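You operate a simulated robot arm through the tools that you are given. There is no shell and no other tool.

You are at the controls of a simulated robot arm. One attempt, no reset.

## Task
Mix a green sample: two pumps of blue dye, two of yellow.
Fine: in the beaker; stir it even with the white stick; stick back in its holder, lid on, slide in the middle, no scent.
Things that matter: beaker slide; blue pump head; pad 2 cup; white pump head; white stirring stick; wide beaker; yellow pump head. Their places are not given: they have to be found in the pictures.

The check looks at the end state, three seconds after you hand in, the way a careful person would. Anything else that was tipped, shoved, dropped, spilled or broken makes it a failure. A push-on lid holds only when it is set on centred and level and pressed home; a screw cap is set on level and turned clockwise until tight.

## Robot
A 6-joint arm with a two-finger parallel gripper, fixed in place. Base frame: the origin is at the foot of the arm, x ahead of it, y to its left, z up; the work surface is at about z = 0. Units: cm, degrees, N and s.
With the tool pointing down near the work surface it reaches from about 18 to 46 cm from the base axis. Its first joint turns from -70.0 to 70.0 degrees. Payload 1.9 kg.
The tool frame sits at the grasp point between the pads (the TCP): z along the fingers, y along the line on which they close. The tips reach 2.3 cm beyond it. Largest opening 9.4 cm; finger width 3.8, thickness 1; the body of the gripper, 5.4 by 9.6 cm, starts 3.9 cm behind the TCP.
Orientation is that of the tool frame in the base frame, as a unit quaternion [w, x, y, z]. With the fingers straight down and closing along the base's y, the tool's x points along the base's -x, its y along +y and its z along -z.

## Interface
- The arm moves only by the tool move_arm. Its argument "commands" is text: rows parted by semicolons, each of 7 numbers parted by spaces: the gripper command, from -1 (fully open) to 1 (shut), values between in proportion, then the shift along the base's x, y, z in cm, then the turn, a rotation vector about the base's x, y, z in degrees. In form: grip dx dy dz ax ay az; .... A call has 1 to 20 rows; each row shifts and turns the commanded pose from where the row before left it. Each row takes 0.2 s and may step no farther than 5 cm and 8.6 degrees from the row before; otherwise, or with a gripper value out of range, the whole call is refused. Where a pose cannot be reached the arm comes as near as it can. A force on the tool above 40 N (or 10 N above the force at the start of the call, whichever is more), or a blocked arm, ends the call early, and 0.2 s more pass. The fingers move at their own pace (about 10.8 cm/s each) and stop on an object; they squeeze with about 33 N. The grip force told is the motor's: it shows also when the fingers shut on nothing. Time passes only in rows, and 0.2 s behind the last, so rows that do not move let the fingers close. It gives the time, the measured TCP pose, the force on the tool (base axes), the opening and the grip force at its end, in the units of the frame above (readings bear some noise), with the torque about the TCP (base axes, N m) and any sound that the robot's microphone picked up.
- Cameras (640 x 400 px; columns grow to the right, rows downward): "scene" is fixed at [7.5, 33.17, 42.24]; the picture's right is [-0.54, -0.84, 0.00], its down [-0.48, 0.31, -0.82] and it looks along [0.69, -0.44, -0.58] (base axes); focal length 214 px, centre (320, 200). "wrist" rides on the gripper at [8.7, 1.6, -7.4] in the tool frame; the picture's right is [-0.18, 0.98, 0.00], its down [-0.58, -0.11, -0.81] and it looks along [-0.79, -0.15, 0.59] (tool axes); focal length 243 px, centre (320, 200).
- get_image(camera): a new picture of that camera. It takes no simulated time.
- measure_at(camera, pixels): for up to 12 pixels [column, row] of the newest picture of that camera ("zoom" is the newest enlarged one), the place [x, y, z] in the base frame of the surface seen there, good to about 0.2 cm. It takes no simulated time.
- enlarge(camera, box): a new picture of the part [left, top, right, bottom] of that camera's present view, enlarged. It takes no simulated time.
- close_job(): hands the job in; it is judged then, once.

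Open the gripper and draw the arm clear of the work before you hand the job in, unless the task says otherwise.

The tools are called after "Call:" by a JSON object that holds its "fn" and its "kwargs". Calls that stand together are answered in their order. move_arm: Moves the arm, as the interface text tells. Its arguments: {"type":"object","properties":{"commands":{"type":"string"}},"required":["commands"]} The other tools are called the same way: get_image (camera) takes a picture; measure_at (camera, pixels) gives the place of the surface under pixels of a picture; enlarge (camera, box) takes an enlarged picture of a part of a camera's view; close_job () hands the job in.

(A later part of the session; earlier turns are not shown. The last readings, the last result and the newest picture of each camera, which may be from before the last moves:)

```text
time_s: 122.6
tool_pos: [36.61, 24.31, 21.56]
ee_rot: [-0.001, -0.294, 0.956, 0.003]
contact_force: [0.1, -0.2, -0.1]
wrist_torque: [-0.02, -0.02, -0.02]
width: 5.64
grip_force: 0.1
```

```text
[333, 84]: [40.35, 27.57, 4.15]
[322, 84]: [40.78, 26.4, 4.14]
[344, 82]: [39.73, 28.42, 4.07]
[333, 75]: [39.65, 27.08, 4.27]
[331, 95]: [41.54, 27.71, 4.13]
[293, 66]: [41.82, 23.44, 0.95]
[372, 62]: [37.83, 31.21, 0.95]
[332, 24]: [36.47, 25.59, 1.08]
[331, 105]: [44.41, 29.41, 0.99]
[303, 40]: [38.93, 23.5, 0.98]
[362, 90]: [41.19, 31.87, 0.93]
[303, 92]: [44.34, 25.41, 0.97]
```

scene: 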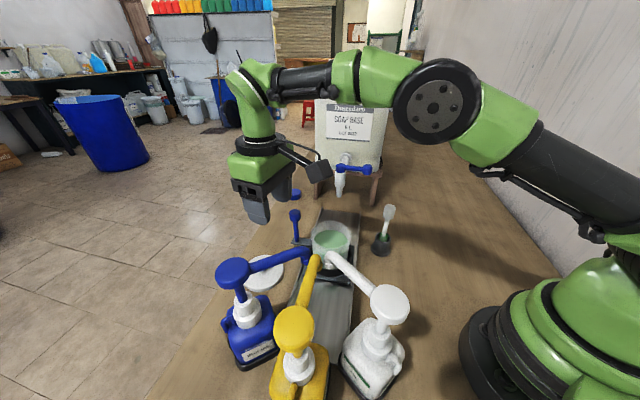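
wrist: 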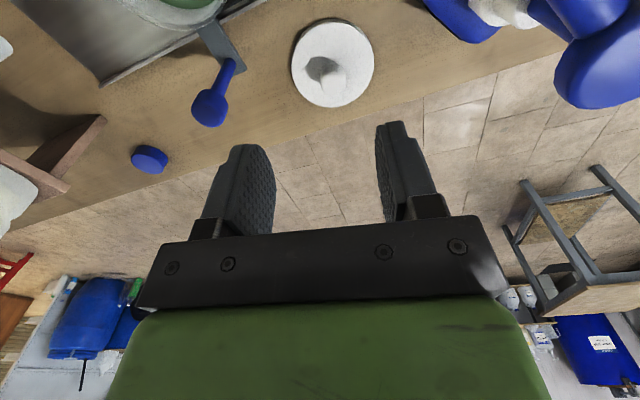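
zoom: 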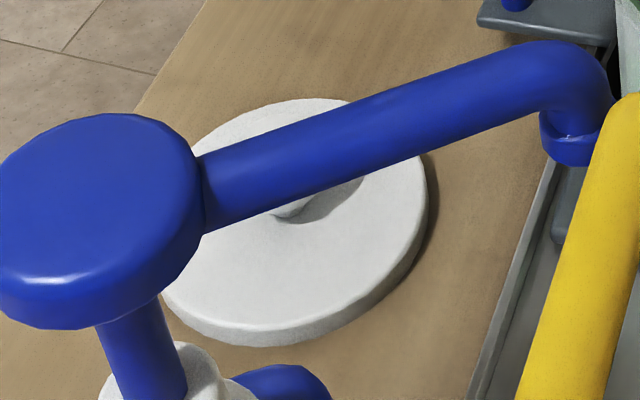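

Lid centre/knob axis ≈ (40.4,27.5), r≈49, beyond straight-down reach, so I tilt the tool 18° outward (about the closing axis, yaw 42°) and move out at z≈13.

Call:
{"fn": "move_arm", "kwargs": {"commands": "-0.1 0 0 0 0 0 7.8; -0.1 0 0 0 4.01 -4.46 0; -0.1 0 0 0 4.01 -4.46 0; -0.1 0 0 0 4.01 -4.46 0; -0.1 0.9 0.7 -2 0 0 0; -0.1 0.9 0.7 -2 0 0 0; -0.1 0.86 0.7 -2 0 0 0; -0.1 0.8 0.8 -2 0 0 0; -0.1 0 0 0 0 0 0"}}

Call:
{"fn": "get_image", "kwargs": {"camera": "scene"}}

Call:
{"fn": "get_image", "kwargs": {"camera": "wrist"}}

```text
time_s: 124.6
tool_pos: [40.0, 27.24, 13.57]
ee_rot: [0.146, -0.354, 0.922, 0.059]
contact_force: [0.2, 0.0, 0.0]
wrist_torque: [0.01, -0.02, 0.0]
width: 5.18
grip_force: 0.0
```

```text
taken
```

scene: 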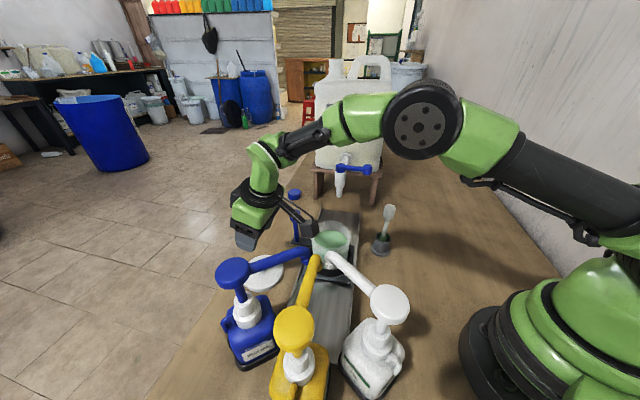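

```text
taken
```

wrist: 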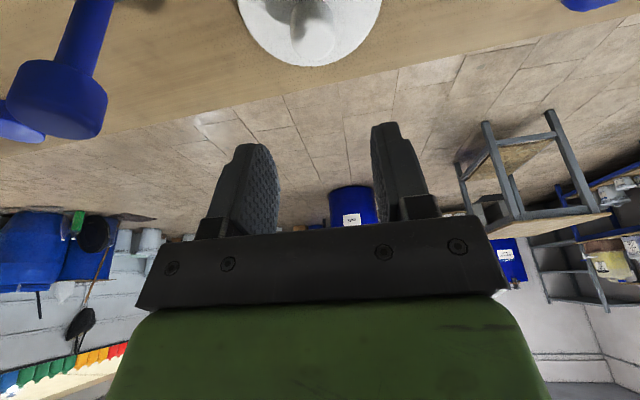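

Reached without trouble. I descend to z≈7.5 and check alignment over the knob.

Call:
{"fn": "move_arm", "kwargs": {"commands": "-0.1 0 0 -2 0 0 0; -0.1 0 0 -2 0 0 0; -0.1 0 0 -2 0 0 0; -0.1 0 0 0 0 0 0; -0.1 0 0 0 0 0 0"}}

Call:
{"fn": "get_image", "kwargs": {"camera": "scene"}}

Call:
{"fn": "enlarge", "kwargs": {"camera": "scene", "box": [210, 180, 360, 300]}}

Call:
{"fn": "get_image", "kwargs": {"camera": "wrist"}}

```text
time_s: 125.8
tool_pos: [40.14, 27.32, 7.61]
ee_rot: [0.145, -0.354, 0.922, 0.06]
contact_force: [-0.8, -0.3, -0.1]
wrist_torque: [-0.01, -0.01, 0.0]
width: 5.19
grip_force: 0.0
```

```text
taken
```

scene: 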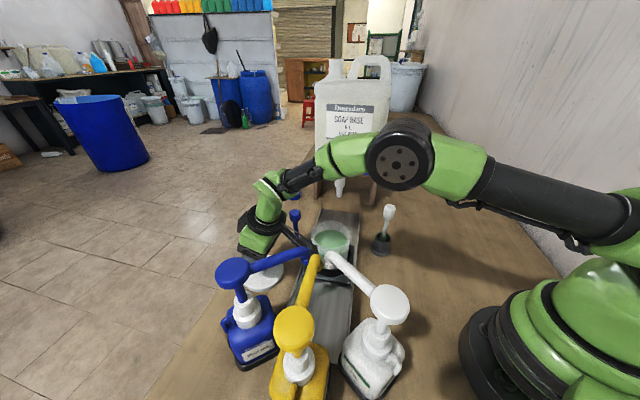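

```text
3.33 times, centred on (285, 240) of scene
```

zoom: 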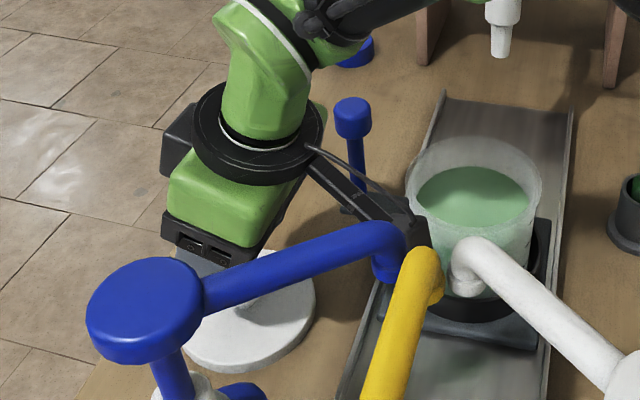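

```text
taken
```

wrist: 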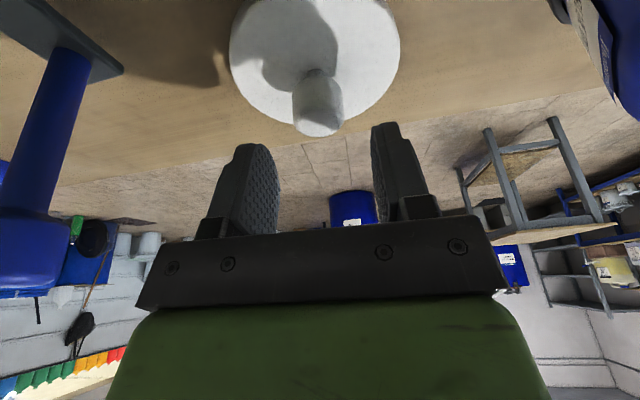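

The knob (wrist (317,105)) is on the finger mid-line. I descend the last 3.6 cm in small steps.

Call:
{"fn": "move_arm", "kwargs": {"commands": "-0.1 -0.05 -0.05 -1.2 0 0 0; -0.1 0 0 -1 0 0 0; -0.1 0 0 -0.7 0 0 0; -0.1 0 0 -0.4 0 0 0; -0.1 0 0 -0.2 0 0 0; -0.1 0 0 0 0 0 0"}}

Call:
{"fn": "get_image", "kwargs": {"camera": "wrist"}}

Call:
{"fn": "enlarge", "kwargs": {"camera": "scene", "box": [210, 200, 360, 320]}}

```text
time_s: 127.2
tool_pos: [40.14, 27.2, 4.03]
ee_rot: [0.145, -0.353, 0.922, 0.058]
contact_force: [-0.6, 0.0, -0.5]
wrist_torque: [-0.01, 0.0, 0.01]
width: 5.17
grip_force: 0.0
```

```text
taken
```

wrist: 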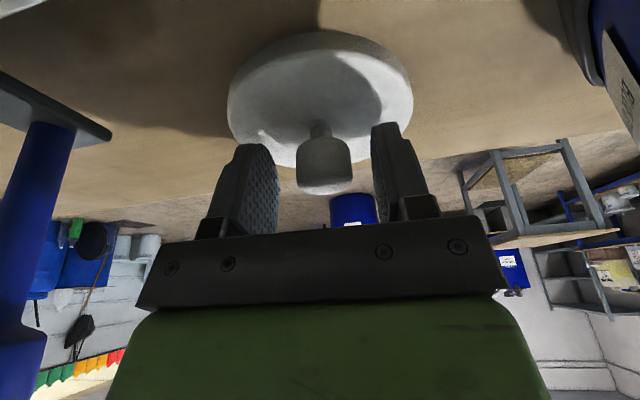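

```text
3.33 times, centred on (285, 260) of scene
```

zoom: 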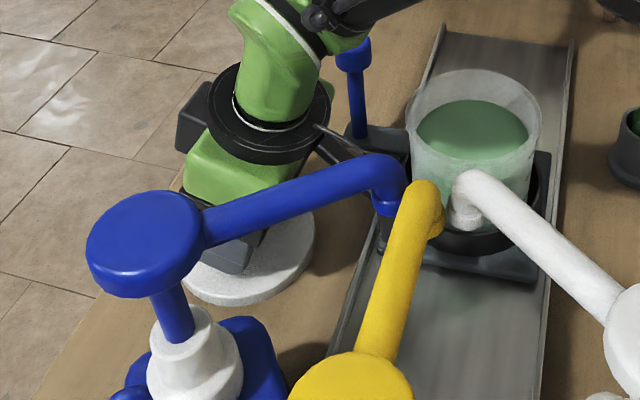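

The knob is between the fingers with no contact. I close on it.

Call:
{"fn": "move_arm", "kwargs": {"commands": "0.2 0 0 0 0 0 0; 0.4 0 0 0 0 0 0; 1 0 0 0 0 0 0; 1 0 0 0 0 0 0; 1 0 0 0 0 0 0"}}

Call:
{"fn": "get_image", "kwargs": {"camera": "wrist"}}

```text
time_s: 128.4
tool_pos: [40.2, 27.14, 4.15]
ee_rot: [0.146, -0.353, 0.922, 0.059]
contact_force: [0.1, -1.2, 3.1]
wrist_torque: [-0.16, -0.09, -0.07]
width: 2.58
grip_force: 33.0
```

```text
taken
```

wrist: 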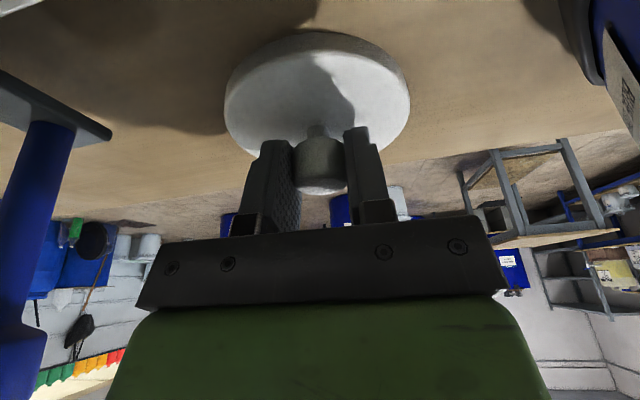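

Gripped (2.58). I lift slowly 1 cm, then on to z≈17.5, and check the lid is level.

Call:
{"fn": "move_arm", "kwargs": {"commands": "1 0 0 0.5 0 0 0; 1 0 0 0.5 0 0 0; 1 0 0 1 0 0 0; 1 0 0 1.5 0 0 0; 1 0 0 2 0 0 0; 1 0 0 2 0 0 0; 1 0 0 2 0 0 0; 1 0 0 2 0 0 0; 1 0 0 2 0 0 0; 1 0 0 0 0 0 0; 1 0 0 0 0 0 0"}}

Call:
{"fn": "get_image", "kwargs": {"camera": "wrist"}}

Call:
{"fn": "get_image", "kwargs": {"camera": "scene"}}

Call:
{"fn": "enlarge", "kwargs": {"camera": "scene", "box": [200, 170, 360, 300]}}

```text
time_s: 130.8
tool_pos: [40.15, 27.17, 17.8]
ee_rot: [0.145, -0.354, 0.922, 0.059]
contact_force: [-0.3, 0.7, 0.2]
wrist_torque: [0.05, -0.01, 0.0]
width: 2.62
grip_force: 33.1
```

```text
taken
```

wrist: 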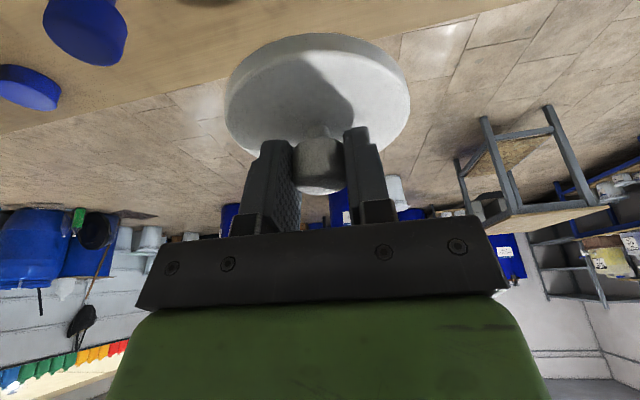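

```text
taken
```

scene: 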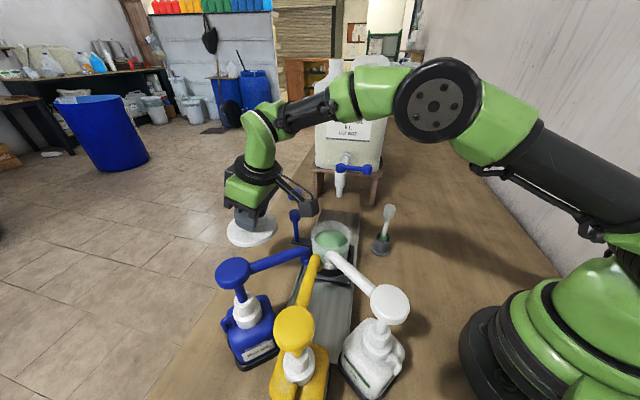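

```text
3.08 times, centred on (280, 235) of scene
```

zoom: 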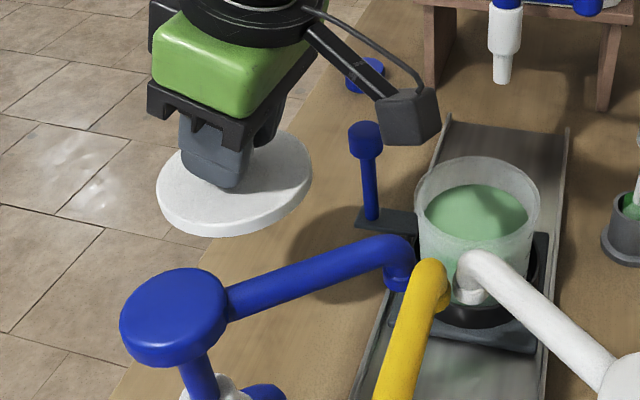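

I check the lid's level by measuring points around its top in this zoom.

Call:
{"fn": "measure_at", "kwargs": {"camera": "zoom", "pixels": [[164, 190], [303, 175], [180, 208], [225, 218], [270, 210], [295, 195], [290, 145], [180, 165], [420, 185], [535, 210], [475, 365], [440, 190]]}}

Call:
{"fn": "measure_at", "kwargs": {"camera": "wrist", "pixels": [[240, 80], [250, 60], [290, 42], [350, 42], [390, 65], [405, 90], [385, 125], [255, 130], [235, 105], [350, 90]]}}

Call:
{"fn": "enlarge", "kwargs": {"camera": "scene", "box": [300, 220, 370, 310]}}

```text
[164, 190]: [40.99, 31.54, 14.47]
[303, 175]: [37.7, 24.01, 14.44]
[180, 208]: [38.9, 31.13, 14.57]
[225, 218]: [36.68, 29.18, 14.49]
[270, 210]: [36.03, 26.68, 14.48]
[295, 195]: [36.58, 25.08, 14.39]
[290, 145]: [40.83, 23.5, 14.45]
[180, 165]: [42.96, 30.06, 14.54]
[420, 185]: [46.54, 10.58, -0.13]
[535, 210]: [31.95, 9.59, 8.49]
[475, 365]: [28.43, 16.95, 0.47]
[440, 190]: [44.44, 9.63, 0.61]
```

```text
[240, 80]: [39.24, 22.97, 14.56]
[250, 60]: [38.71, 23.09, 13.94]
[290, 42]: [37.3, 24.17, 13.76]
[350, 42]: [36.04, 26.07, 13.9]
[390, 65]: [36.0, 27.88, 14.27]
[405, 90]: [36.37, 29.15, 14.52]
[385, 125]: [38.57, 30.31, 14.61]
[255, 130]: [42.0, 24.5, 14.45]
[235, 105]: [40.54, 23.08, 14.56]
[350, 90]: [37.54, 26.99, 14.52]
```

```text
4.44 times, centred on (335, 265) of scene
```

zoom: 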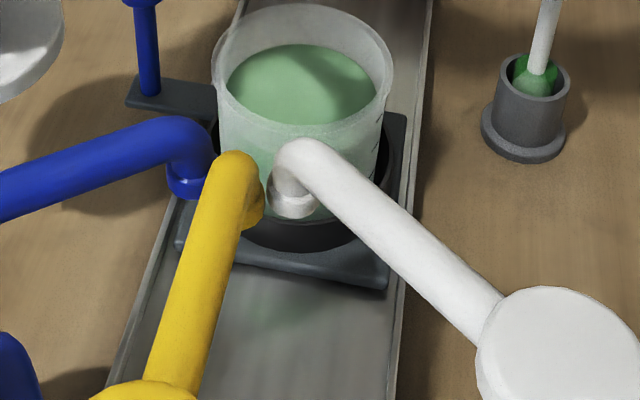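

The lid is level (z 14.4–14.6 all round). The greenish patch on the rail is a reflection. Now I measure the beaker rim carefully.

Call:
{"fn": "measure_at", "kwargs": {"camera": "zoom", "pixels": [[214, 70], [216, 85], [391, 75], [389, 95], [230, 110], [375, 112], [225, 40], [300, 8], [375, 35], [250, 18], [300, 130], [345, 128]]}}

Call:
{"fn": "enlarge", "kwargs": {"camera": "scene", "box": [305, 210, 365, 265]}}

```text
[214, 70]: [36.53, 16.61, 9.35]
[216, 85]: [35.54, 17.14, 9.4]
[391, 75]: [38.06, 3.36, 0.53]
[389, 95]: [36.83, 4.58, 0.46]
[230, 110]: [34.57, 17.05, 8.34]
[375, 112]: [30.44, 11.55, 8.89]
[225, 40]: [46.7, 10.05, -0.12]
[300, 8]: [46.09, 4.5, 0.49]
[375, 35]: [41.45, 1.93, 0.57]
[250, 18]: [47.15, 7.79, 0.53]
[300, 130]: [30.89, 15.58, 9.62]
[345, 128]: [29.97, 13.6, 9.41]
```

```text
7.27 times, centred on (335, 238) of scene
```

zoom: 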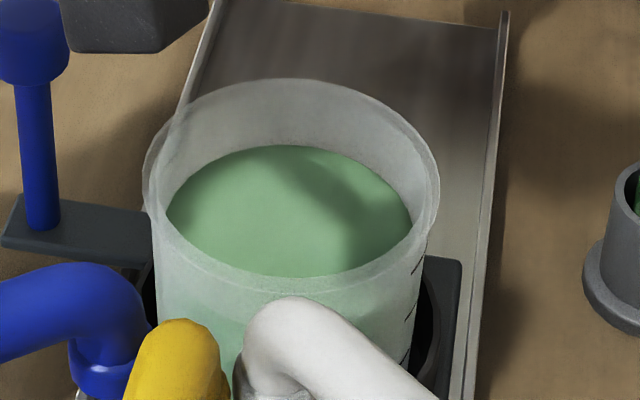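

Beaker centre fits (34.2,12.95), R≈4.2. I carry the lid, keeping its tilt grip, to hover over the beaker with TCP at (34.0,12.66).

Call:
{"fn": "move_arm", "kwargs": {"commands": "1 -0.6 -1.5 0 0 0 -2; 1 -0.9 -2 0 0 0 -2; 1 -0.9 -2.2 0 0 0 -2; 1 -0.95 -2.2 0 0 0 -2; 1 -0.9 -2.2 0 0 0 -2; 1 -0.9 -2.2 0 0 0 -2; 1 -0.6 -1.4 0 0 0 -2; 1 -0.4 -0.8 0 0 0 0; 1 0 0 0 0 0 0; 1 0 0 0 0 0 0"}}

Call:
{"fn": "get_image", "kwargs": {"camera": "scene"}}

Call:
{"fn": "enlarge", "kwargs": {"camera": "scene", "box": [290, 190, 380, 280]}}

Call:
{"fn": "get_image", "kwargs": {"camera": "wrist"}}

```text
time_s: 133.0
tool_pos: [33.96, 12.41, 17.49]
ee_rot: [0.152, -0.239, 0.958, 0.041]
contact_force: [0.8, 0.1, 0.5]
wrist_torque: [0.04, -0.01, -0.03]
width: 2.61
grip_force: 33.1
```

```text
taken
```

scene: 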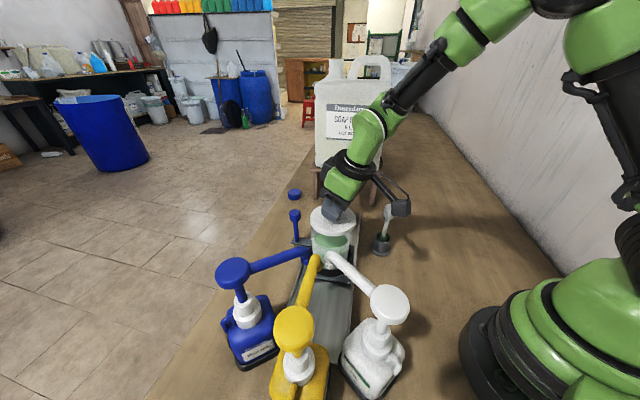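

```text
4.44 times, centred on (335, 235) of scene
```

zoom: 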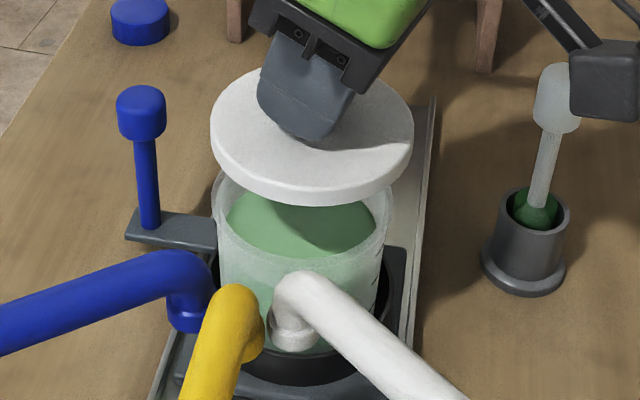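

```text
taken
```

wrist: 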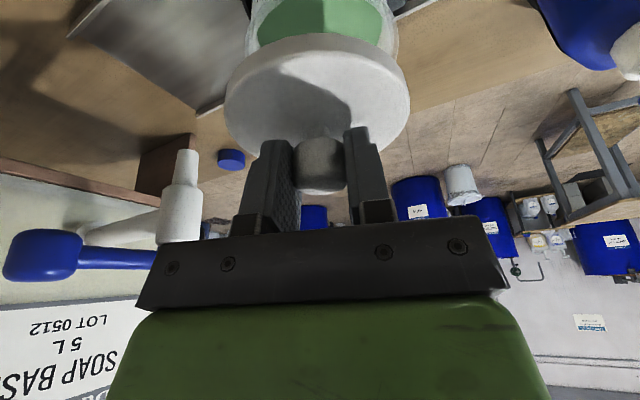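

The lid hovers above the beaker. I measure lid-edge and rim points in this zoom to align centres.

Call:
{"fn": "measure_at", "kwargs": {"camera": "zoom", "pixels": [[214, 130], [410, 130], [228, 155], [265, 175], [310, 183], [360, 175], [395, 155], [240, 85], [395, 95], [215, 195], [390, 210], [300, 210]]}}

Call:
{"fn": "measure_at", "kwargs": {"camera": "wrist", "pixels": [[232, 90], [245, 65], [285, 42], [345, 42], [385, 65], [403, 95], [235, 115], [262, 138], [385, 125], [250, 40], [396, 50], [350, 80]]}}

```text
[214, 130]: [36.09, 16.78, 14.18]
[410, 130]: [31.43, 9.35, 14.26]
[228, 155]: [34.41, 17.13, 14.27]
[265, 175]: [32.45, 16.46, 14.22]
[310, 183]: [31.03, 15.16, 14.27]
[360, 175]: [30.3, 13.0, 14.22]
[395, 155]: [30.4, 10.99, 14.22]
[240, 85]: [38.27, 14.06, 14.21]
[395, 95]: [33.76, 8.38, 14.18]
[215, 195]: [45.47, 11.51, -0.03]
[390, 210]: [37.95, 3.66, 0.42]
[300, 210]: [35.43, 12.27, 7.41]
```

```text
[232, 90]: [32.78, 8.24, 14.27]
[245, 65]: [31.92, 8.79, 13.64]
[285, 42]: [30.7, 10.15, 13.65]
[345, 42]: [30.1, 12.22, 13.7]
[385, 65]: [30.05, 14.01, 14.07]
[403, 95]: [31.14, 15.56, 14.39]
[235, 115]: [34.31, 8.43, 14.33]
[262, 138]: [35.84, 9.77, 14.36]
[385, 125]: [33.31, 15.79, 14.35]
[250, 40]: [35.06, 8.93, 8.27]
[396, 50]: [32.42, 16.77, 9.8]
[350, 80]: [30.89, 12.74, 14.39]
```

Lid centre ≈(34.15,12.7) vs beaker (34.2,12.95). I shift (+0.1,+0.27) and lower 2.6 cm, then re-check.

Call:
{"fn": "move_arm", "kwargs": {"commands": "1 0.1 0.27 0 0 0 0; 1 0 0 -0.8 0 0 0; 1 0 0 -0.8 0 0 0; 1 0 0 -0.6 0 0 0; 1 0 0 -0.4 0 0 0; 1 0 0 0 0 0 0; 1 0 0 0 0 0 0"}}

Call:
{"fn": "enlarge", "kwargs": {"camera": "scene", "box": [295, 200, 375, 280]}}

Call:
{"fn": "get_image", "kwargs": {"camera": "wrist"}}

```text
time_s: 134.6
tool_pos: [34.12, 12.74, 14.94]
ee_rot: [0.152, -0.239, 0.958, 0.041]
contact_force: [-0.1, -0.3, 0.1]
wrist_torque: [0.01, -0.01, -0.03]
width: 2.63
grip_force: 33.1
```

```text
5.00 times, centred on (335, 240) of scene
```

zoom: 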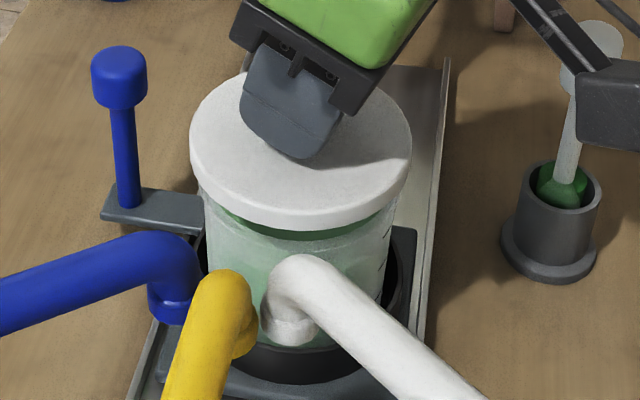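

```text
taken
```

wrist: 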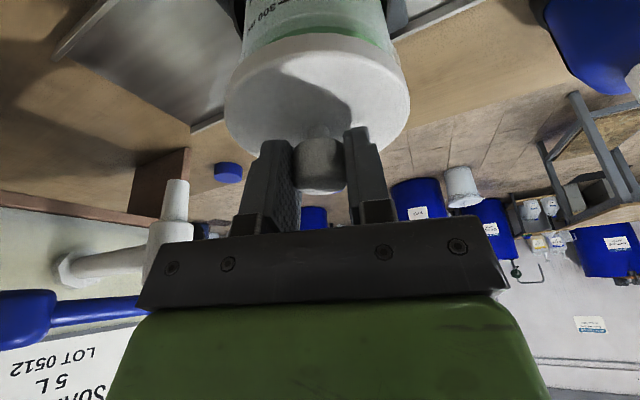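

The lid looks concentric in both views (scene: lid centre col ≈300, beaker ≈299). I lower gently to contact.

Call:
{"fn": "move_arm", "kwargs": {"commands": "1 0 0 -0.3 0 0 0; 1 0 0 -0.2 0 0 0; 1 0 0 0 0 0 0"}}

Call:
{"fn": "move_arm", "kwargs": {"commands": "1 0 0 -0.2 0 0 0; 1 0 0 0 0 0 0"}}

Call:
{"fn": "enlarge", "kwargs": {"camera": "scene", "box": [295, 200, 375, 280]}}

```text
time_s: 135.4
tool_pos: [34.16, 12.93, 14.57]
ee_rot: [0.152, -0.237, 0.959, 0.041]
contact_force: [-0.4, -0.3, 0.4]
wrist_torque: [0.02, -0.01, -0.03]
width: 2.63
grip_force: 32.8
```

```text
time_s: 136.0
tool_pos: [34.09, 12.89, 14.42]
ee_rot: [0.152, -0.239, 0.958, 0.041]
contact_force: [0.2, -0.2, -1.3]
wrist_torque: [0.02, 0.02, 0.0]
width: 2.62
grip_force: 33.3
```

```text
5.00 times, centred on (335, 240) of scene
```

zoom: 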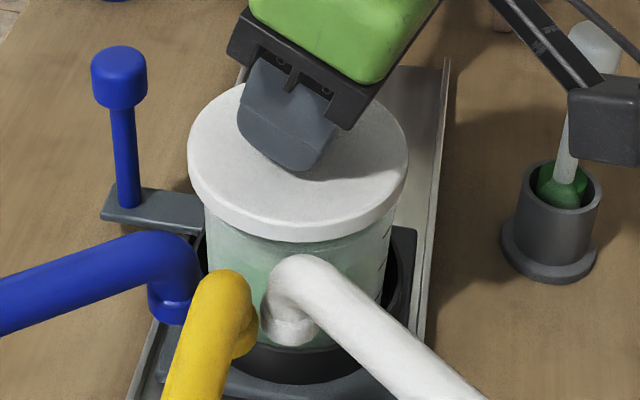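

Nearly down. I re-measure the lid edge for centering before seating.

Call:
{"fn": "measure_at", "kwargs": {"camera": "zoom", "pixels": [[190, 150], [404, 150], [205, 180], [245, 208], [295, 218], [345, 212], [385, 190], [220, 105], [385, 110], [207, 235], [390, 240], [300, 245]]}}

Call:
{"fn": "get_image", "kwargs": {"camera": "wrist"}}

```text
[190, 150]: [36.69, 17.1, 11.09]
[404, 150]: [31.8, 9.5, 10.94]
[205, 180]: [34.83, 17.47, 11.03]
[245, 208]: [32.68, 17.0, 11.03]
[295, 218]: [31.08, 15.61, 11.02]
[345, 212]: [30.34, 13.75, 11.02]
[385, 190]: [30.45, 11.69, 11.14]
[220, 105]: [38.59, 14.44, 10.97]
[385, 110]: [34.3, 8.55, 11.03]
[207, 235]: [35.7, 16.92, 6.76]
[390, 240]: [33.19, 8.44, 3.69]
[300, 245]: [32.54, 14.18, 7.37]
```

```text
taken
```

wrist: 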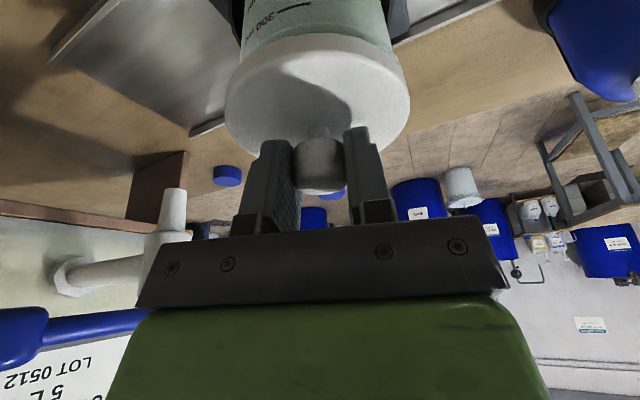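

Lateral checks in both views agree to ~0.1 cm. I nudge (−0.08,−0.1) and lower until I feel the rim.

Call:
{"fn": "move_arm", "kwargs": {"commands": "1 -0.08 -0.1 0 0 0 0; 1 0 0 -0.2 0 0 0; 1 0 0 0 0 0 0"}}

Call:
{"fn": "move_arm", "kwargs": {"commands": "1 0 0 -0.2 0 0 0; 1 0 0 0 0 0 0"}}

```text
time_s: 136.8
tool_pos: [34.08, 12.85, 14.04]
ee_rot: [0.152, -0.239, 0.958, 0.042]
contact_force: [-0.3, -0.1, -0.4]
wrist_torque: [-0.01, -0.03, 0.0]
width: 2.61
grip_force: 32.4
```

```text
time_s: 137.4
tool_pos: [34.11, 12.65, 13.95]
ee_rot: [0.152, -0.239, 0.958, 0.041]
contact_force: [0.8, -0.7, -0.7]
wrist_torque: [0.04, -0.02, -0.04]
width: 2.63
grip_force: 33.1
```

No contact yet at z 13.95; the skirt may be slipping around the rim. Continue in 0.2 steps.

Call:
{"fn": "move_arm", "kwargs": {"commands": "1 0 0 -0.2 0 0 0; 1 0 0 0 0 0 0"}}

Call:
{"fn": "move_arm", "kwargs": {"commands": "1 0 0 -0.2 0 0 0; 1 0 0 0 0 0 0"}}

Call:
{"fn": "enlarge", "kwargs": {"camera": "scene", "box": [295, 200, 375, 280]}}

```text
time_s: 138.0
tool_pos: [34.06, 12.87, 13.86]
ee_rot: [0.153, -0.238, 0.958, 0.041]
contact_force: [-0.1, 1.3, 16.7]
wrist_torque: [0.44, 0.57, -0.05]
width: 2.63
grip_force: 33.7
```

```text
time_s: 138.6
tool_pos: [33.98, 12.69, 13.5]
ee_rot: [0.153, -0.238, 0.958, 0.041]
contact_force: [2.9, 1.2, 22.0]
wrist_torque: [0.41, 0.45, -0.05]
width: 2.66
grip_force: 33.8
```

```text
5.00 times, centred on (335, 240) of scene
```

zoom: 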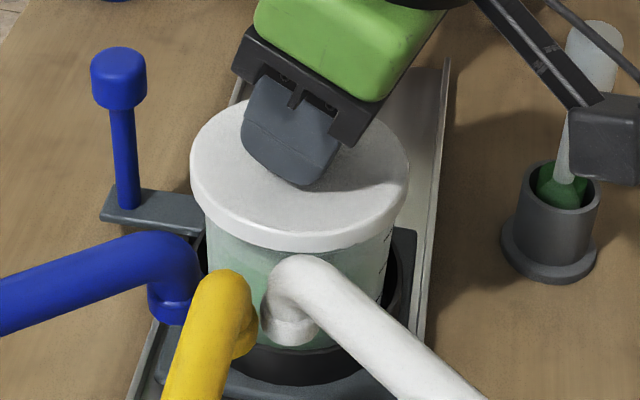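

Contact at ~17–22 N with the lid seeming to go on. I check the lid's level.

Call:
{"fn": "measure_at", "kwargs": {"camera": "zoom", "pixels": [[193, 165], [404, 165], [207, 195], [250, 225], [300, 233], [350, 227], [388, 205], [222, 125], [390, 125]]}}

Call:
{"fn": "get_image", "kwargs": {"camera": "wrist"}}

Call:
{"fn": "measure_at", "kwargs": {"camera": "wrist", "pixels": [[232, 90], [245, 70], [285, 45], [345, 45], [385, 68], [400, 95], [235, 115], [262, 138], [385, 125], [350, 80]]}}

```text
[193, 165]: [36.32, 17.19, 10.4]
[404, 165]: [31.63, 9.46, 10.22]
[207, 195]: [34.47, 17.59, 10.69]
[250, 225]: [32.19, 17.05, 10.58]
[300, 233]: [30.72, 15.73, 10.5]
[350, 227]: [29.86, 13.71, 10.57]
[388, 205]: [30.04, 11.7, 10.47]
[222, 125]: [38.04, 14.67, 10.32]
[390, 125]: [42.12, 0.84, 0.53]
```

```text
taken
```

wrist: 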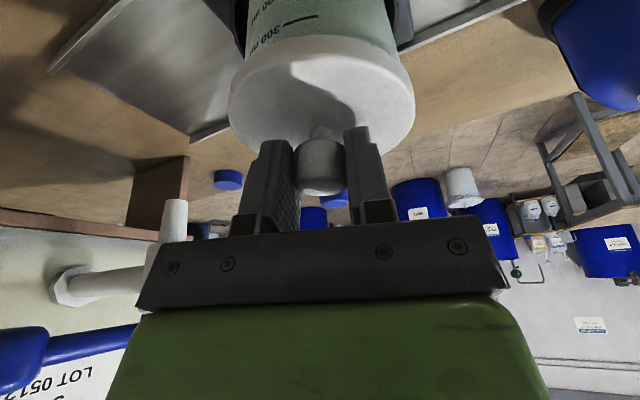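

```text
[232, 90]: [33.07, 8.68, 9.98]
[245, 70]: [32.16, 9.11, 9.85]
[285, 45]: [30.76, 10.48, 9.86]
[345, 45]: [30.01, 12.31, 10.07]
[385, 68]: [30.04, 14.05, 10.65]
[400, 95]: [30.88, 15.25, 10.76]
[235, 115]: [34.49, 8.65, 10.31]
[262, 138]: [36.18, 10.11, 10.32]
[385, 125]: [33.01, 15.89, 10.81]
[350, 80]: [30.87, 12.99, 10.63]
```

The lid's (−x,+y) edge is ~0.4 cm high, and the torque says contact is on that side: the skirt is riding on the rim there, so the lid is slightly off toward (+x,−y). I lift 0.6 cm and check its level again.

Call:
{"fn": "move_arm", "kwargs": {"commands": "1 0 0 0.3 0 0 0; 1 0 0 0.4 0 0 0; 1 0 0 0.2 0 0 0; 1 0 0 0 0 0 0; 1 0 0 0 0 0 0"}}

Call:
{"fn": "get_image", "kwargs": {"camera": "wrist"}}

Call:
{"fn": "enlarge", "kwargs": {"camera": "scene", "box": [295, 200, 375, 280]}}

Call:
{"fn": "measure_at", "kwargs": {"camera": "zoom", "pixels": [[193, 155], [404, 155], [207, 185], [250, 213], [300, 221], [350, 215], [388, 193], [222, 115], [390, 120]]}}

Call:
{"fn": "measure_at", "kwargs": {"camera": "wrist", "pixels": [[232, 90], [400, 95], [235, 115], [262, 138], [385, 125], [350, 80], [270, 90], [310, 60]]}}

```text
time_s: 139.8
tool_pos: [33.98, 12.76, 14.4]
ee_rot: [0.151, -0.238, 0.958, 0.042]
contact_force: [0.6, -0.5, 0.4]
wrist_torque: [0.01, 0.0, 0.02]
width: 2.67
grip_force: 33.3
```

```text
taken
```

wrist: 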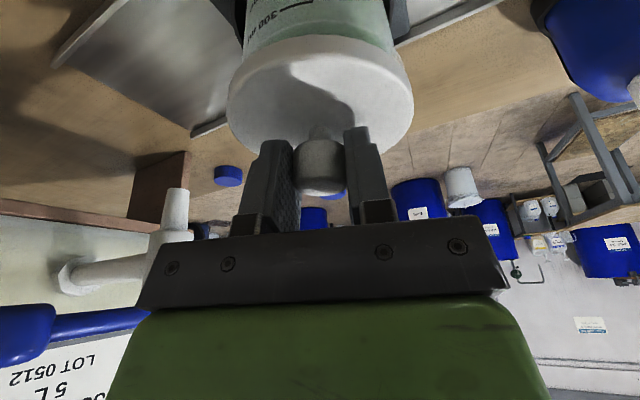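

```text
5.00 times, centred on (335, 240) of scene
```

zoom: 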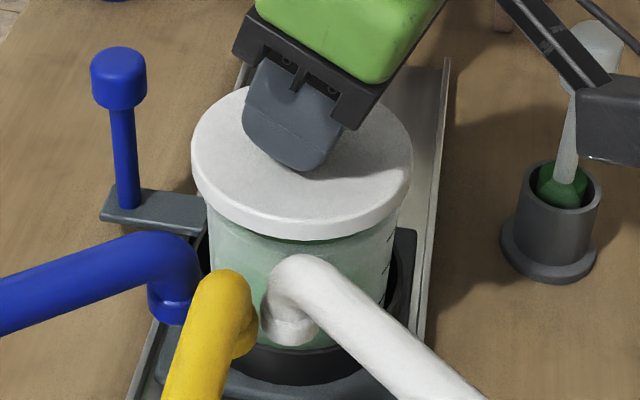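

```text
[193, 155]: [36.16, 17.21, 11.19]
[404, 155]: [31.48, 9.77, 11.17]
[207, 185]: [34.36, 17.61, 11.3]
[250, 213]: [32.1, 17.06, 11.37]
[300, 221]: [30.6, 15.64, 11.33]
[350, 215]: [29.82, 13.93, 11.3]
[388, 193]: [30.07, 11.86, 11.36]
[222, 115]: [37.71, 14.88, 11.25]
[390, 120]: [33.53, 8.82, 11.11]
```

```text
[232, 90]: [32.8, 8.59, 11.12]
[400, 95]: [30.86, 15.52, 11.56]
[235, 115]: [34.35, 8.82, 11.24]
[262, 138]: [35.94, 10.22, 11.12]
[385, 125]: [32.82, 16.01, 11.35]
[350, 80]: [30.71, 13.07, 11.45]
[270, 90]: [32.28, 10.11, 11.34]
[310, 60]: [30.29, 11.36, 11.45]
```

After the push the lid self-centred (both lateral views within ~0.1 cm) but is ~2° high on the (−x,+y) side. I rotate the tool by (−1.4,−1.4,0)° to level it and lower to contact again.

Call:
{"fn": "move_arm", "kwargs": {"commands": "1 0 0 0 -1.4 -1.4 0; 1 0 0 0 0 0 0; 1 0 0 -0.2 0 0 0; 1 0 0 0 0 0 0"}}

Call:
{"fn": "get_image", "kwargs": {"camera": "wrist"}}

Call:
{"fn": "enlarge", "kwargs": {"camera": "scene", "box": [295, 200, 375, 280]}}

Call:
{"fn": "measure_at", "kwargs": {"camera": "zoom", "pixels": [[193, 160], [404, 160], [207, 190], [250, 217], [300, 224], [350, 218], [388, 198], [222, 120], [390, 125]]}}

Call:
{"fn": "measure_at", "kwargs": {"camera": "wrist", "pixels": [[232, 90], [400, 95], [235, 115], [262, 138], [385, 125], [350, 80], [270, 90], [310, 60]]}}

```text
time_s: 140.8
tool_pos: [34.02, 12.76, 14.11]
ee_rot: [0.161, -0.242, 0.957, 0.026]
contact_force: [-0.3, 0.0, -0.2]
wrist_torque: [0.01, -0.04, -0.01]
width: 2.63
grip_force: 33.0
```

```text
taken
```

wrist: 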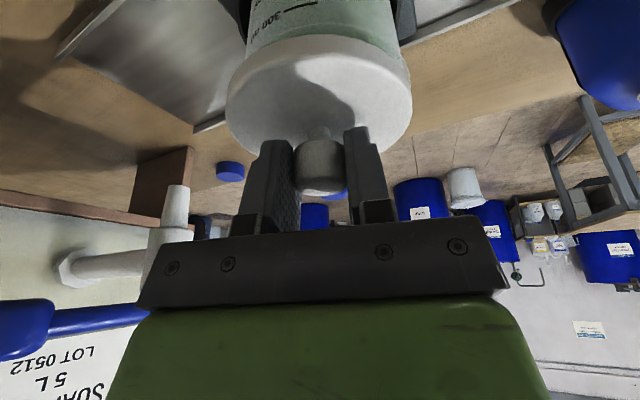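

```text
5.00 times, centred on (335, 240) of scene
```

zoom: 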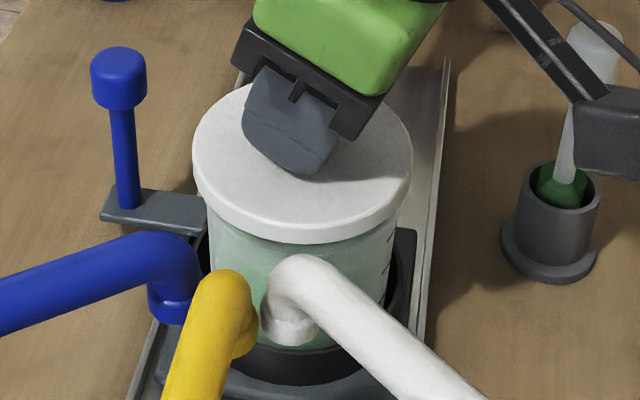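

```text
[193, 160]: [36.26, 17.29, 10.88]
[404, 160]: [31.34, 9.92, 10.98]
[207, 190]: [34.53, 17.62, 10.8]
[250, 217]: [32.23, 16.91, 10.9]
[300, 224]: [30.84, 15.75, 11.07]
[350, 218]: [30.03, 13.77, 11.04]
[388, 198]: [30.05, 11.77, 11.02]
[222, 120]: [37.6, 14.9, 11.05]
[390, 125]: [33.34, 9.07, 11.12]
```

```text
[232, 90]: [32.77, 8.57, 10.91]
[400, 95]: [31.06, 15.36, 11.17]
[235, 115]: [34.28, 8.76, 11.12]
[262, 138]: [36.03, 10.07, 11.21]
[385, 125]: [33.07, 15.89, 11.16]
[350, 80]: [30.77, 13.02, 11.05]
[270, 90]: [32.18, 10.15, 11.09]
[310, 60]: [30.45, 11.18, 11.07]
```

Now level (≈11.05 all round) and concentric. I lower gently to contact and watch the torque.

Call:
{"fn": "move_arm", "kwargs": {"commands": "1 0 0 -0.2 0 0 0; 1 0 0 0 0 0 0"}}

Call:
{"fn": "move_arm", "kwargs": {"commands": "1 0 0 -0.15 0 0 0; 1 0 0 0 0 0 0"}}

```text
time_s: 141.4
tool_pos: [34.0, 12.8, 14.01]
ee_rot: [0.16, -0.242, 0.957, 0.027]
contact_force: [-0.4, 0.1, -0.5]
wrist_torque: [0.01, -0.02, 0.01]
width: 2.63
grip_force: 32.9
```

```text
time_s: 142.0
tool_pos: [33.96, 12.82, 13.91]
ee_rot: [0.16, -0.242, 0.957, 0.027]
contact_force: [-0.1, 0.5, 4.1]
wrist_torque: [0.21, 0.1, 0.0]
width: 2.61
grip_force: 32.9
```

First touch is at the +y edge (that side measures ~0.2 cm lower). I rotate back +0.9° about x and re-lower.

Call:
{"fn": "move_arm", "kwargs": {"commands": "1 0 0 0.2 0 0 0; 1 0 0 0 0.9 0 0; 1 0 0 0 0 0 0; 1 0 0 -0.2 0 0 0; 1 0 0 0 0 0 0"}}

Call:
{"fn": "move_arm", "kwargs": {"commands": "1 0 0 -0.15 0 0 0; 1 0 0 0 0 0 0"}}

```text
time_s: 143.2
tool_pos: [34.03, 12.73, 13.89]
ee_rot: [0.164, -0.238, 0.957, 0.034]
contact_force: [-1.0, -1.8, 14.0]
wrist_torque: [0.23, 0.51, 0.05]
width: 2.6
grip_force: 33.2
```

```text
time_s: 143.8
tool_pos: [34.02, 12.81, 13.75]
ee_rot: [0.164, -0.24, 0.956, 0.034]
contact_force: [2.3, -0.9, 27.3]
wrist_torque: [0.1, 0.63, -0.05]
width: 2.63
grip_force: 33.3
```

Contact 27 N, with the pressure centre about 2 cm toward −x. I look at the lid's level now.

Call:
{"fn": "enlarge", "kwargs": {"camera": "scene", "box": [295, 200, 375, 280]}}

Call:
{"fn": "get_image", "kwargs": {"camera": "wrist"}}

Call:
{"fn": "measure_at", "kwargs": {"camera": "zoom", "pixels": [[193, 165], [404, 165], [207, 195], [250, 222], [300, 231], [350, 225], [388, 203], [222, 125], [390, 130]]}}

Call:
{"fn": "measure_at", "kwargs": {"camera": "wrist", "pixels": [[232, 90], [400, 95], [235, 115], [262, 138], [385, 125], [350, 80], [270, 90], [310, 60]]}}

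```text
5.00 times, centred on (335, 240) of scene
```

zoom: 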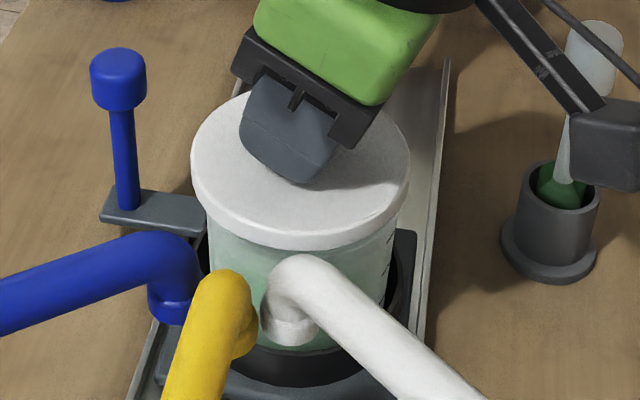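

```text
taken
```

wrist: 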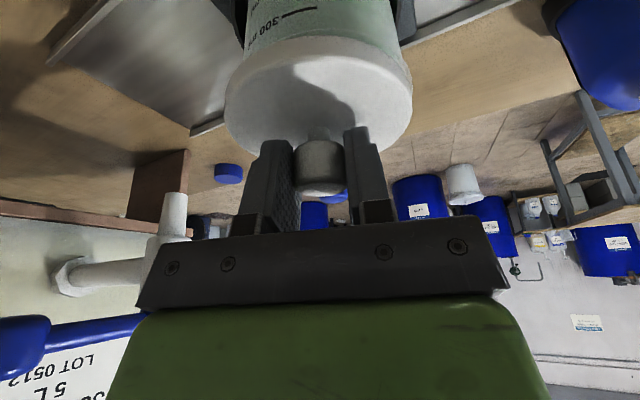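

```text
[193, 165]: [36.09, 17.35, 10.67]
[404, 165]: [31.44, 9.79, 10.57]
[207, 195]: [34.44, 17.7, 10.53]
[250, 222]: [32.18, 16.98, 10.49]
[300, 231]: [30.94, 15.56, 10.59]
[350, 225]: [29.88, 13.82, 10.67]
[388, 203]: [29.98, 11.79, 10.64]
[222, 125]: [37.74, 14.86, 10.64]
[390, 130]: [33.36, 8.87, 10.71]
```

```text
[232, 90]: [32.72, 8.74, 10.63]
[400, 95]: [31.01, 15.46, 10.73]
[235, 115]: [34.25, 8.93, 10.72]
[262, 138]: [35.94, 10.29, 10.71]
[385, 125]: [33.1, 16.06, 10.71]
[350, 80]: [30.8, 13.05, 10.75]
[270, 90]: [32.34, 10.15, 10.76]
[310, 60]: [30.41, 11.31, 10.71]
```

Level to ±0.1 cm. I zoom the wrist view to verify concentricity before letting go.

Call:
{"fn": "enlarge", "kwargs": {"camera": "wrist", "box": [205, 0, 435, 150]}}

Call:
{"fn": "enlarge", "kwargs": {"camera": "scene", "box": [310, 215, 360, 265]}}

```text
2.67 times, centred on (320, 75) of wrist
```

zoom: 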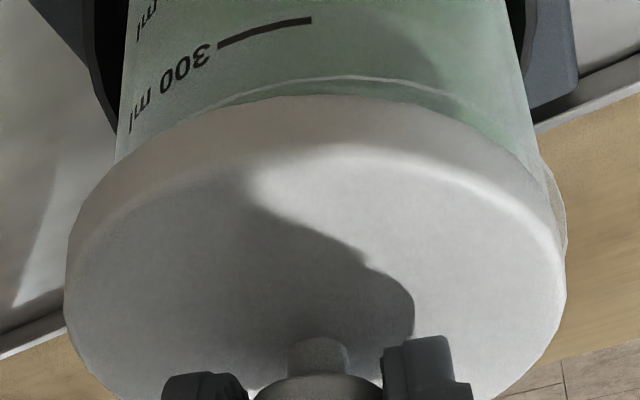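

```text
8.00 times, centred on (335, 240) of scene
```

zoom: 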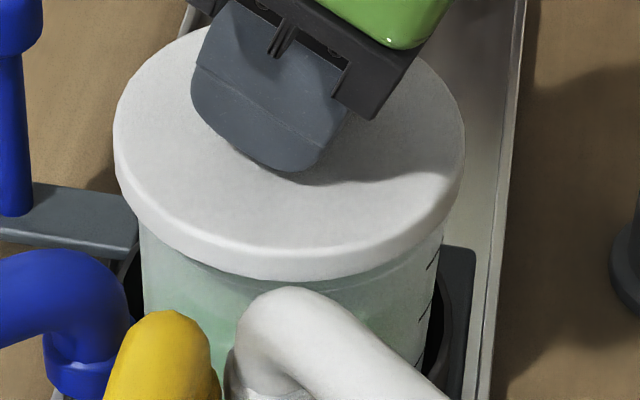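

The wrist zoom shows the glass rim peeking out on the right side (zoom (555,195)), and the scene view agrees the lid is ~0.4 cm too far (+x,−y). I lift 0.5, shift (−0.4,+0.18) and look again.

Call:
{"fn": "move_arm", "kwargs": {"commands": "1 0 0 0.3 0 0 0; 1 0 0 0.3 0 0 0; 1 -0.2 0.09 0 0 0 0; 1 -0.2 0.09 0 0 0 0; 1 0 0 0 0 0 0; 1 0 0 0 0 0 0"}}

Call:
{"fn": "get_image", "kwargs": {"camera": "wrist"}}

Call:
{"fn": "enlarge", "kwargs": {"camera": "wrist", "box": [205, 0, 435, 150]}}

Call:
{"fn": "enlarge", "kwargs": {"camera": "scene", "box": [310, 215, 360, 265]}}

```text
time_s: 145.2
tool_pos: [33.53, 12.92, 14.33]
ee_rot: [0.162, -0.24, 0.957, 0.035]
contact_force: [0.1, 0.5, -1.2]
wrist_torque: [0.01, -0.02, -0.03]
width: 2.6
grip_force: 33.0
```

```text
taken
```

wrist: 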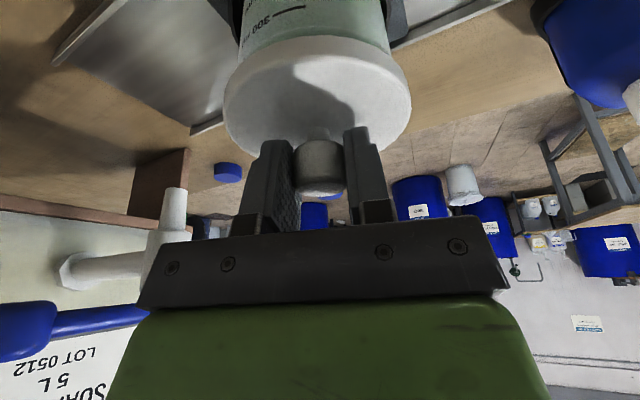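

```text
2.67 times, centred on (320, 75) of wrist
```

zoom: 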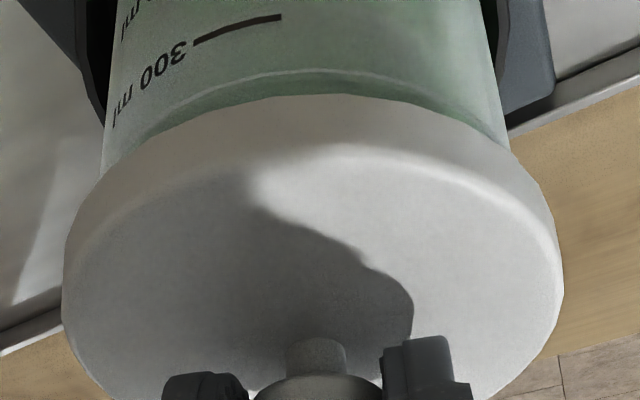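

```text
8.00 times, centred on (335, 240) of scene
```

zoom: 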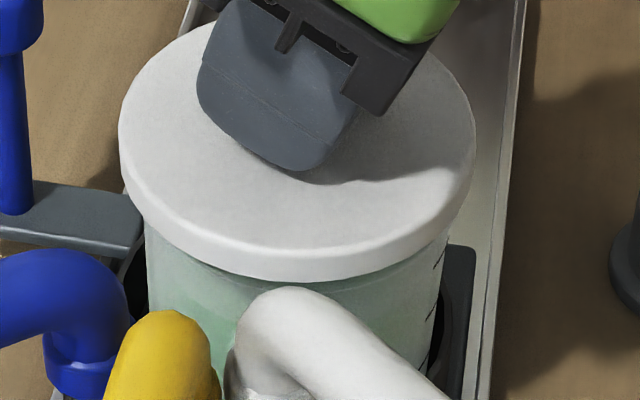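

Much better: no rim visible beyond the lid now; the lid is within ~0.1–0.2 cm. I nudge (−0.15,0) and lower to contact.

Call:
{"fn": "move_arm", "kwargs": {"commands": "1 -0.15 0 0 0 0 0; 1 0 0 -0.2 0 0 0; 1 0 0 0 0 0 0; 1 0 0 -0.15 0 0 0; 1 0 0 0 0 0 0"}}

Call:
{"fn": "move_arm", "kwargs": {"commands": "1 0 0 -0.15 0 0 0; 1 0 0 0 0 0 0"}}

Call:
{"fn": "enlarge", "kwargs": {"camera": "wrist", "box": [205, 0, 435, 150]}}

Call:
{"fn": "enlarge", "kwargs": {"camera": "scene", "box": [310, 215, 360, 265]}}

```text
time_s: 146.4
tool_pos: [33.33, 13.05, 13.86]
ee_rot: [0.162, -0.24, 0.956, 0.034]
contact_force: [-0.4, 0.7, 0.1]
wrist_torque: [-0.01, 0.01, 0.01]
width: 2.59
grip_force: 33.1
```

```text
time_s: 147.0
tool_pos: [33.41, 12.92, 13.79]
ee_rot: [0.163, -0.24, 0.956, 0.035]
contact_force: [-0.5, -0.5, -0.4]
wrist_torque: [-0.01, -0.02, -0.04]
width: 2.61
grip_force: 33.1
```

```text
2.67 times, centred on (320, 75) of wrist
```

zoom: 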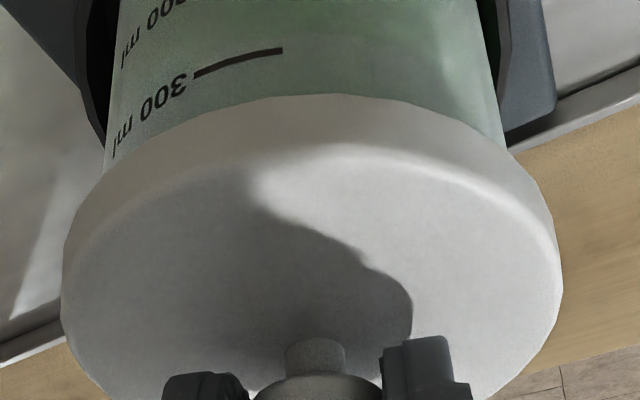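

```text
8.00 times, centred on (335, 240) of scene
```

zoom: 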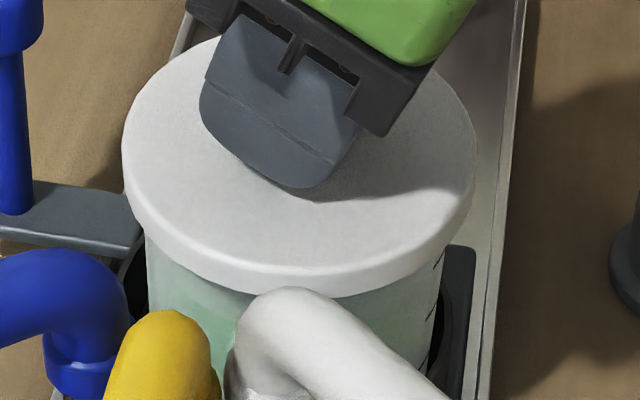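

No contact yet at z 13.8, lower than before, so the skirt is passing around the rim. I continue.

Call:
{"fn": "move_arm", "kwargs": {"commands": "1 0 0 -0.2 0 0 0; 1 0 0 0 0 0 0"}}

Call:
{"fn": "move_arm", "kwargs": {"commands": "1 0 0 -0.15 0 0 0; 1 0 0 0 0 0 0"}}

```text
time_s: 147.6
tool_pos: [33.39, 12.91, 13.54]
ee_rot: [0.163, -0.239, 0.957, 0.033]
contact_force: [0.6, -0.4, 0.1]
wrist_torque: [-0.03, -0.05, -0.02]
width: 2.6
grip_force: 33.0
```

```text
time_s: 148.2
tool_pos: [33.44, 12.9, 13.39]
ee_rot: [0.163, -0.24, 0.956, 0.034]
contact_force: [-0.3, -0.8, -0.3]
wrist_torque: [-0.02, -0.02, -0.01]
width: 2.61
grip_force: 33.1
```

Still free; the lid is sliding over the rim. Continue down in 0.2 steps.

Call:
{"fn": "move_arm", "kwargs": {"commands": "1 0 0 -0.2 0 0 0; 1 0 0 0 0 0 0"}}

Call:
{"fn": "move_arm", "kwargs": {"commands": "1 0 0 -0.2 0 0 0; 1 0 0 0 0 0 0"}}

Call:
{"fn": "enlarge", "kwargs": {"camera": "scene", "box": [310, 215, 360, 265]}}

```text
time_s: 148.8
tool_pos: [33.41, 12.94, 13.15]
ee_rot: [0.162, -0.24, 0.956, 0.034]
contact_force: [-0.1, -0.1, -0.6]
wrist_torque: [0.01, 0.01, -0.04]
width: 2.6
grip_force: 33.4
```

```text
time_s: 149.4
tool_pos: [33.49, 12.84, 13.12]
ee_rot: [0.163, -0.24, 0.956, 0.034]
contact_force: [-4.5, -5.0, 18.7]
wrist_torque: [0.17, 0.29, 0.06]
width: 2.58
grip_force: 32.9
heard: snap
```

```text
8.00 times, centred on (335, 240) of scene
```

zoom: 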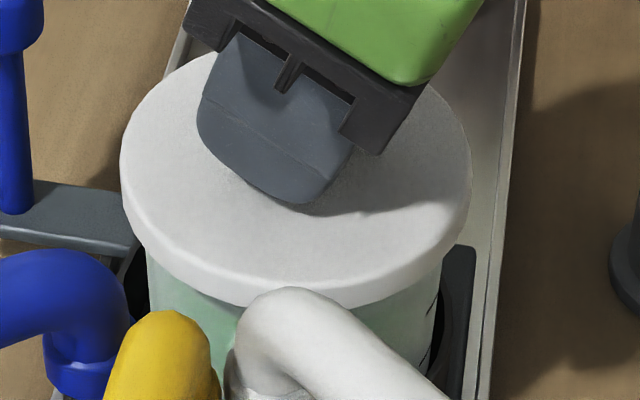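

A "snap" was heard at 19 N: the lid clicked on. I check its level.

Call:
{"fn": "measure_at", "kwargs": {"camera": "zoom", "pixels": [[125, 165], [467, 170], [150, 220], [220, 262], [290, 277], [370, 265], [430, 235], [160, 100], [440, 110]]}}

Call:
{"fn": "get_image", "kwargs": {"camera": "wrist"}}

Call:
{"fn": "measure_at", "kwargs": {"camera": "wrist", "pixels": [[232, 90], [400, 95], [235, 115], [262, 138], [385, 125], [350, 80], [270, 90], [310, 60]]}}

```text
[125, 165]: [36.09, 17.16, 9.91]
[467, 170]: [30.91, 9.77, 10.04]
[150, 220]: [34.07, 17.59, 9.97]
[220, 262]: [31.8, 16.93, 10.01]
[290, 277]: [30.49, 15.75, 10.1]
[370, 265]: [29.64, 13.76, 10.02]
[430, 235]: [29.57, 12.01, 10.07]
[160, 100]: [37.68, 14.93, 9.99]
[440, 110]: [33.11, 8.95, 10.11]
```

```text
taken
```

wrist: 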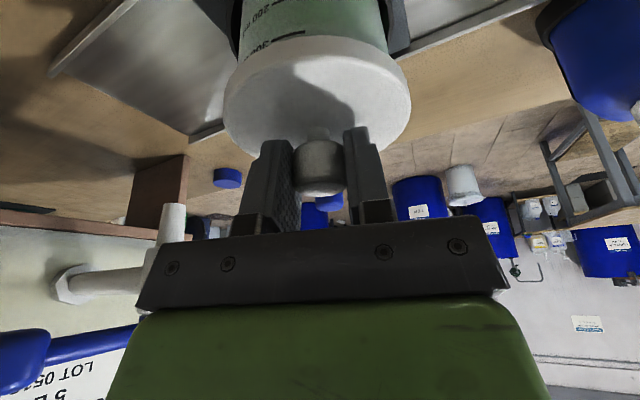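

```text
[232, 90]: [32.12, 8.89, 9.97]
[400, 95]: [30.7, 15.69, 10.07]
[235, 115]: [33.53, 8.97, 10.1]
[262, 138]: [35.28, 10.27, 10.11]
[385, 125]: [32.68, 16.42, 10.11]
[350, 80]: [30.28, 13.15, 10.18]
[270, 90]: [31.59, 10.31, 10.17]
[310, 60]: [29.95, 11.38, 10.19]
```

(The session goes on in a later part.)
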